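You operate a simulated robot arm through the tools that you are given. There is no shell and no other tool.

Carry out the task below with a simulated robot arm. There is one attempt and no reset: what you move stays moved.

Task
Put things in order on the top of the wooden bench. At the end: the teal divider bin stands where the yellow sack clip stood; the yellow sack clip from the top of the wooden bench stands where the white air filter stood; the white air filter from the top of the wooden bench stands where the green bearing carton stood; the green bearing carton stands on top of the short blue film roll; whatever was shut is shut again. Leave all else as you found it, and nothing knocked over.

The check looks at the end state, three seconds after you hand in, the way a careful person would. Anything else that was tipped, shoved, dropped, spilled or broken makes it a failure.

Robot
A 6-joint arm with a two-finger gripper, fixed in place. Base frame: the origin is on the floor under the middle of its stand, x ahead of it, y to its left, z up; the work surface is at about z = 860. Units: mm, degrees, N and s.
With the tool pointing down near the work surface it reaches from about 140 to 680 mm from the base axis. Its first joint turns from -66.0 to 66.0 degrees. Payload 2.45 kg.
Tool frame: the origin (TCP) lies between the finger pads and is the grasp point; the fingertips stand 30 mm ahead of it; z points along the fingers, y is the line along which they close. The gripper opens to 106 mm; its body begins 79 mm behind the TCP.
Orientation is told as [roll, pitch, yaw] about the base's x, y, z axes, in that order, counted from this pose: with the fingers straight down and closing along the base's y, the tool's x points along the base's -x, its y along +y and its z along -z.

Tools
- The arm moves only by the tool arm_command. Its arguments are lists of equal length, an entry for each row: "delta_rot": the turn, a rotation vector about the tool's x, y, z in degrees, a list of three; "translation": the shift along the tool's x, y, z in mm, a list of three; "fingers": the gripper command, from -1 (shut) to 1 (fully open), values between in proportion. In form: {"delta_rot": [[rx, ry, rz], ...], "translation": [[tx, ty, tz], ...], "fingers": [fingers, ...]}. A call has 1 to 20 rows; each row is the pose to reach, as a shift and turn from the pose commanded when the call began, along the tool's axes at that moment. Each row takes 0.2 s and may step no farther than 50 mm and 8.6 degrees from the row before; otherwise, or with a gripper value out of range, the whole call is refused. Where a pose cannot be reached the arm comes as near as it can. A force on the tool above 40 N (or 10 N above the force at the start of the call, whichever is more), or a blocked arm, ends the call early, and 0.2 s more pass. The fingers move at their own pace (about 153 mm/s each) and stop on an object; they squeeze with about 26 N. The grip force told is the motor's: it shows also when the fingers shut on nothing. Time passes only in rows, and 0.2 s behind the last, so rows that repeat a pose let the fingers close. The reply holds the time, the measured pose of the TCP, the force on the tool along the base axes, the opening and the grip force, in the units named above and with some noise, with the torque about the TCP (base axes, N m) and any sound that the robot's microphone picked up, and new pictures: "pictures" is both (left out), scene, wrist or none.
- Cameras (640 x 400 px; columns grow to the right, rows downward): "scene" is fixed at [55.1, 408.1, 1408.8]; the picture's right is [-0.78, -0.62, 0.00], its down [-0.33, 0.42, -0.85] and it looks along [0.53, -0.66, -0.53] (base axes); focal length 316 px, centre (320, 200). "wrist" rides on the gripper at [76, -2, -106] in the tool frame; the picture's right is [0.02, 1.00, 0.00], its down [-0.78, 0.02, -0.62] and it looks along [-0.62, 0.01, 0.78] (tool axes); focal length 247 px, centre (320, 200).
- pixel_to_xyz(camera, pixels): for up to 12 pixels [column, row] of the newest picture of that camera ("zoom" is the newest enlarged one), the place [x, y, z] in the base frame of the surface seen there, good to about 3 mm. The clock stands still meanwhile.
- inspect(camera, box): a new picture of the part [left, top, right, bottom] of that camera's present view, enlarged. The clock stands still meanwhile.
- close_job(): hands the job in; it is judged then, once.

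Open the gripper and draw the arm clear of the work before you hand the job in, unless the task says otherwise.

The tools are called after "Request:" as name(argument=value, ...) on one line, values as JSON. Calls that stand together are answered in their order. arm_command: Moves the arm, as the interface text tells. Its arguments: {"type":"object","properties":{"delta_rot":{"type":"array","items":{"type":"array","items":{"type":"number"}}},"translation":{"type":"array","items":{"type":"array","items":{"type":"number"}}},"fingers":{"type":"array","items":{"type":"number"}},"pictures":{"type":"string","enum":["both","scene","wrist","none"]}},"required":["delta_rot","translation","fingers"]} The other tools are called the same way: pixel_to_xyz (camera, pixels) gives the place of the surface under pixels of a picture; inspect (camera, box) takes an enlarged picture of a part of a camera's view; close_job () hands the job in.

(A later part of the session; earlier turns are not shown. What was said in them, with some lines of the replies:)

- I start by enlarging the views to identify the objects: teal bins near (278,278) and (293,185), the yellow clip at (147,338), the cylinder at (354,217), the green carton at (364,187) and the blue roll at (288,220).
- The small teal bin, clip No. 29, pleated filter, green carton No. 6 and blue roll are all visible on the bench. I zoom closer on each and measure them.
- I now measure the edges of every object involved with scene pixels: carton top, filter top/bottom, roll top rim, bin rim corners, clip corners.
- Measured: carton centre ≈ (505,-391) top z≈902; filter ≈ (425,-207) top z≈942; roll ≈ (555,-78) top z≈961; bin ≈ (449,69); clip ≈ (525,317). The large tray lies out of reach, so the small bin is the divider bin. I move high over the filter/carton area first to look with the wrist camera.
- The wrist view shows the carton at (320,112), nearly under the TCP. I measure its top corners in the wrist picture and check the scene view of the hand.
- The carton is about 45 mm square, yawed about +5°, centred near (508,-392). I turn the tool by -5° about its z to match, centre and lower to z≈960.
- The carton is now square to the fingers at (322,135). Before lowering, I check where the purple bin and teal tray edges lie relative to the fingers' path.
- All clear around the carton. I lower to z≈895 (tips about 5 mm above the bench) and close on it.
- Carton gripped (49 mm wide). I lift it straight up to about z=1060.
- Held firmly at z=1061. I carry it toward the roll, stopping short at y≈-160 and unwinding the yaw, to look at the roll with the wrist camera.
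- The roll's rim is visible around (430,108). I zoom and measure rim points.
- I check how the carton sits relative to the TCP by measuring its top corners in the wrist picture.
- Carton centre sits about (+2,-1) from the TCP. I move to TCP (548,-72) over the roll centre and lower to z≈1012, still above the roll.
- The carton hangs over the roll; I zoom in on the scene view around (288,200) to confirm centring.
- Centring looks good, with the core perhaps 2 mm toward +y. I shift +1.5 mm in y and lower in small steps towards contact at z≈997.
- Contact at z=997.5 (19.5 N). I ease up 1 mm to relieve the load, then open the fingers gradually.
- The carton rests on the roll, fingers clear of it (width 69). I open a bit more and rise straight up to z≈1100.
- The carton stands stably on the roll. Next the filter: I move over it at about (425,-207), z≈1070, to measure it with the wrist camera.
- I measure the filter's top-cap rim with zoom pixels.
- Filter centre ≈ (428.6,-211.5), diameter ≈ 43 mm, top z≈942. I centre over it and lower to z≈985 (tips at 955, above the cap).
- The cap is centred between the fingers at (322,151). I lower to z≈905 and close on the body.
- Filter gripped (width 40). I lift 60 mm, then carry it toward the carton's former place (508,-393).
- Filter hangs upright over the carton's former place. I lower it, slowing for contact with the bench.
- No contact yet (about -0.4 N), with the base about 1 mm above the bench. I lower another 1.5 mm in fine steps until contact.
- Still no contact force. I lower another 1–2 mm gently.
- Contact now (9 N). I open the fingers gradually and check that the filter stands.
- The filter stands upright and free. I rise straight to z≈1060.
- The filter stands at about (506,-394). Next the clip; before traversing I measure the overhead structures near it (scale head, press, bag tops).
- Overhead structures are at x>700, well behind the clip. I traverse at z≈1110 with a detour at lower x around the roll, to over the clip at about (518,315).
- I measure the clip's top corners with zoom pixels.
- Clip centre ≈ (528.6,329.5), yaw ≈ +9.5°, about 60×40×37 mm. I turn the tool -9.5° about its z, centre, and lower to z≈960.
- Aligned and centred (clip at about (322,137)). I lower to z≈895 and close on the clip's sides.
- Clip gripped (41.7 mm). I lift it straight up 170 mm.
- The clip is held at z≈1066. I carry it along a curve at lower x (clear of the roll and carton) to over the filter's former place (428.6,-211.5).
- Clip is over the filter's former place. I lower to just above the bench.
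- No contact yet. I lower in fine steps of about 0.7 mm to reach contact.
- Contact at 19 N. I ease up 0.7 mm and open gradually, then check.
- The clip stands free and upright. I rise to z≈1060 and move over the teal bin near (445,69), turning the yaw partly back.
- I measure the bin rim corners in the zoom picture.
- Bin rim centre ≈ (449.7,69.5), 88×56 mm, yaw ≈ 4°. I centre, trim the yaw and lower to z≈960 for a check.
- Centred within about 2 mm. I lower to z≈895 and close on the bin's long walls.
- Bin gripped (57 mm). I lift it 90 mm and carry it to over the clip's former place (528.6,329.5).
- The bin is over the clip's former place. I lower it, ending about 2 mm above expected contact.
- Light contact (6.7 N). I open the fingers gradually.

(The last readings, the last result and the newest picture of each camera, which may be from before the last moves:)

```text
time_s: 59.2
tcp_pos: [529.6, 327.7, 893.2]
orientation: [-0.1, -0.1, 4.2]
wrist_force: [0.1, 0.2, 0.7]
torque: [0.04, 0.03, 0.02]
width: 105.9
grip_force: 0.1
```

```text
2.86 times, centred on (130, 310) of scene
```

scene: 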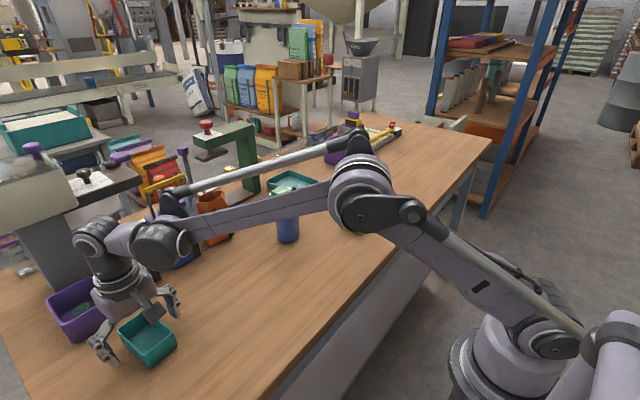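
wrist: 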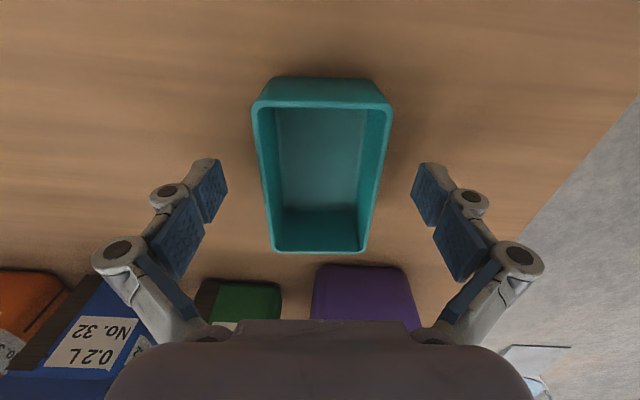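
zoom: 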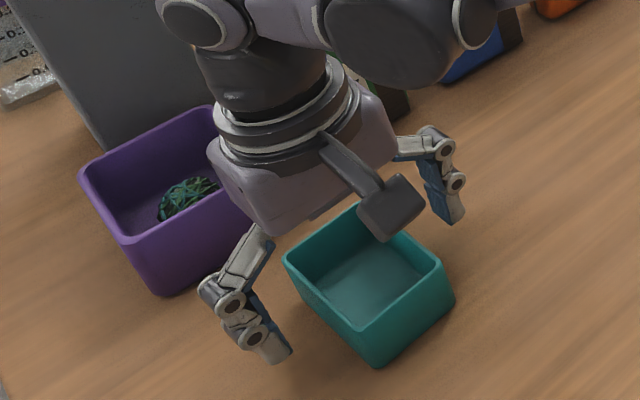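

The bin is released and standing. I rise straight up about 220 mm.

Request:
arm_command(delta_rot=[[0, 0, 0], [0, 0, 0], [0, 0, 0], [0, 0, 0], [0, 0, 0], [0, 0, 0], [0, 0, 0], [0, 0, 0]], translation=[[0, 0, -12], [0, 0, -40], [0, 0, -80], [0, 0, -120], [0, 0, -160], [0, 0, -195], [0, 0, -220], [0, 0, -220]], fingers=[1, 1, 1, 1, 1, 1, 1, 1])

Request:
inspect(camera="scene", box=[40, 220, 220, 380])

```text
time_s: 61.0
tcp_pos: [525.6, 326.6, 1113.3]
orientation: [-0.1, 0.0, 4.1]
wrist_force: [0.3, -0.2, -0.5]
torque: [-0.01, 0.0, 0.01]
width: 105.9
grip_force: 0.0
```

scene: 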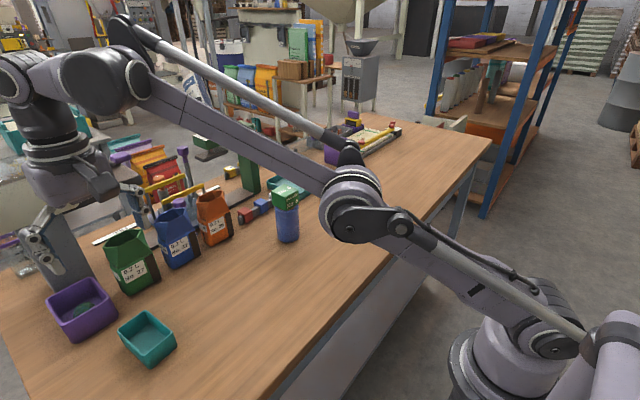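
wrist: 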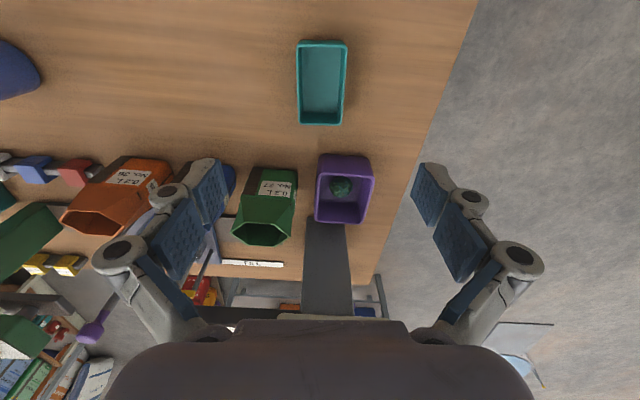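

```text
2.50 times, centred on (130, 300) of scene
```

zoom: 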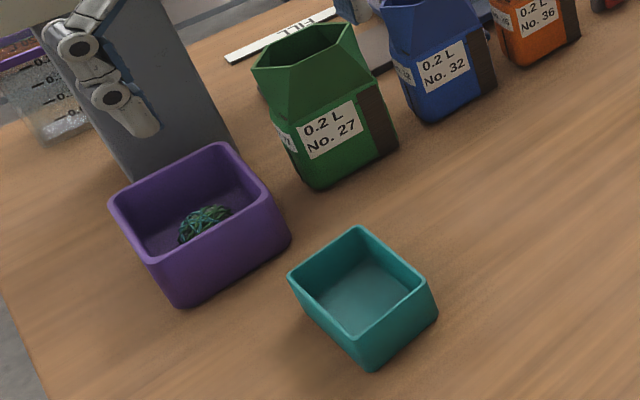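

The bin stands well clear of the purple bin. I draw the arm back to near its starting pose, high and at low x, so the bench is visible.

Request:
arm_command(delta_rot=[[0, 0, 0], [0, 0, 0.5], [0, 0, 1], [0, 0, 1.5], [0, 0, 2], [0, 0, 2.5], [0, 0, 3], [0, 0, 3.5], [0, 0, 4], [0, 0, 4.3], [0, 0, 4.3], [0, 0, 4.3], [0, 0, 4.3], [0, 0, 4.3], [0, 0, 4.3], [0, 0, 4.3]], translation=[[16.5, -18.8, -3], [43.1, -52.9, -7], [69.8, -88, -10], [96.5, -123.1, -14], [123.2, -158.2, -17], [149.9, -193.3, -21], [176.6, -228.4, -24], [203.3, -263.5, -28], [228.1, -299.7, -31], [238.3, -341.1, -35], [241.6, -385, -38], [244.9, -428.9, -42], [248.2, -472.7, -45], [251.2, -512.6, -49], [253.4, -542.5, -52], [253.4, -542.5, -52]], fingers=[1, 1, 1, 1, 1, 1, 1, 1, 1, 1, 1, 1, 1, 1, 1, 1])

Request:
inspect(camera="scene", box=[230, 130, 430, 290])

Request:
inspect(camera="scene", box=[20, 180, 260, 380])

```text
time_s: 64.4
tcp_pos: [319.8, -233.6, 1169.2]
orientation: [-0.1, 0.0, 0.0]
wrist_force: [-1.0, -0.5, -0.6]
torque: [-0.02, 0.0, -0.02]
width: 106.2
grip_force: 0.1
```

scene: 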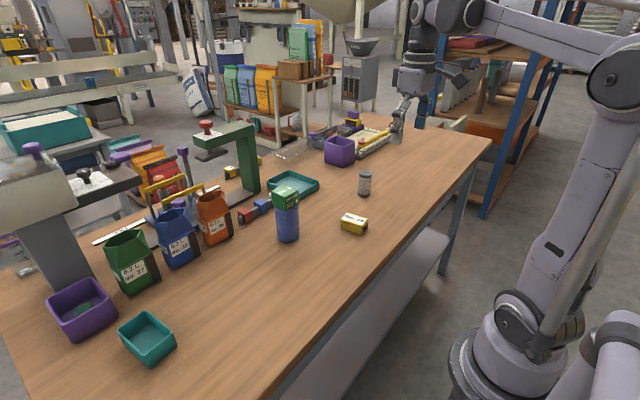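
wrist: 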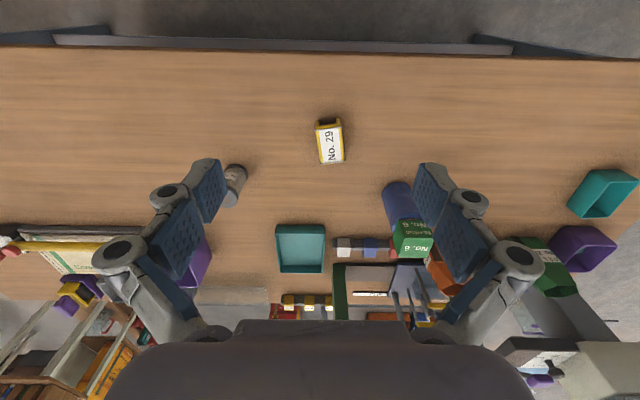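

```text
2.50 times, centred on (330, 210) of scene
```

zoom: 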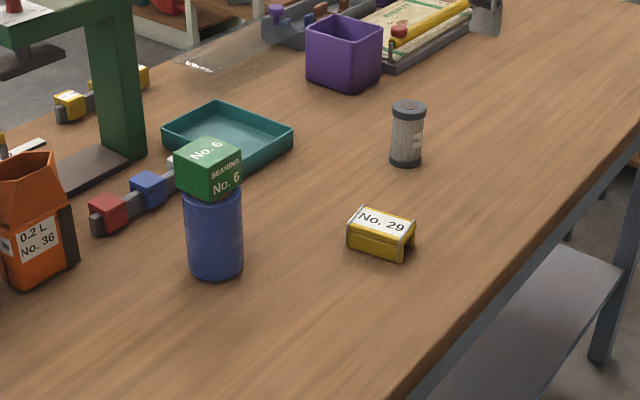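

```text
2.00 times, centred on (140, 280) of scene
```

zoom: 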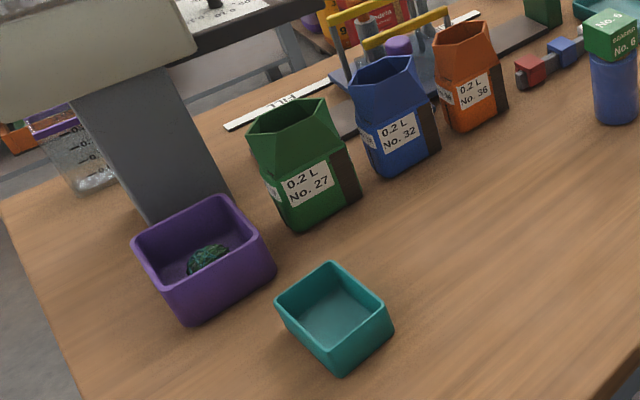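

Everything is in its place and nothing else has moved. I do a last position check of the clip, bin, filter and carton tops.

Request:
pixel_to_xyz(camera="scene", pixels=[[354, 219], [365, 174], [364.5, 194], [285, 191], [288, 230], [146, 345], [119, 329], [147, 313], [175.5, 335]])

Request:
inspect(camera="scene", box=[262, 180, 312, 250])

```text
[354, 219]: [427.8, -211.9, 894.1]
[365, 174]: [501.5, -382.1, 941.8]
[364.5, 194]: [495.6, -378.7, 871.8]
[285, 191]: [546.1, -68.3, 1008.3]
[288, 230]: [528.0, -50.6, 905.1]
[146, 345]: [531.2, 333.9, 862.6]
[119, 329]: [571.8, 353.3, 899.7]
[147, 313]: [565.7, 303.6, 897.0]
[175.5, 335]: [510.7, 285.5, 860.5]
```

```text
5.71 times, centred on (287, 215) of scene
```

zoom: 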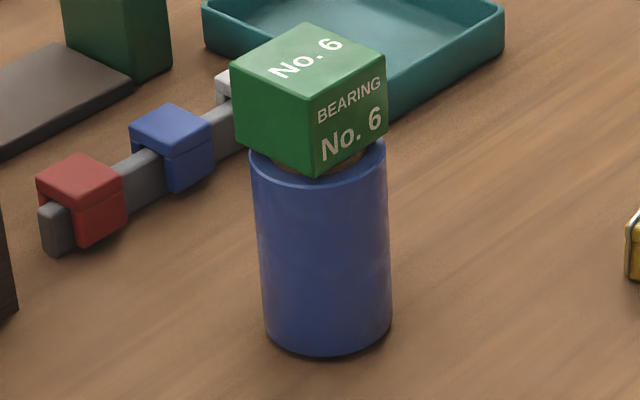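

The final check matches the task. The clip is at (428,-212), the filter is near (507,-394), the bin is centred near (530,330), and the carton sits level on the roll. The gripper is open and the arm is clear, so I hand in.

Request:
close_job()

```text
The job is handed in.
```

I rearranged the four items as asked and handed the job in. I have not seen the result of the check. The last pictures and measurements showed:

| Item | Where it stands now | Position (x, y) |
|---|---|---|
| Teal divider bin | where the yellow sack clip stood | about (530, 330) mm |
| Yellow sack clip | where the white air filter stood | about (428, -212) mm |
| White air filter | where the green bearing carton stood | about (507, -394) mm |
| Green bearing carton | level on top of the short blue film roll | about (550, -72) mm |

- **Other objects:** Nothing else on the bench looked moved or tipped in the final pictures. I found nothing shut in the way and opened nothing.
- **Which bin:** There are two teal containers on the bench. I took the small deep one as the divider bin; the wide shallow tray was out of the arm's reach.
- **Arm:** The gripper is open and the arm is back near its starting pose, clear of the bench.
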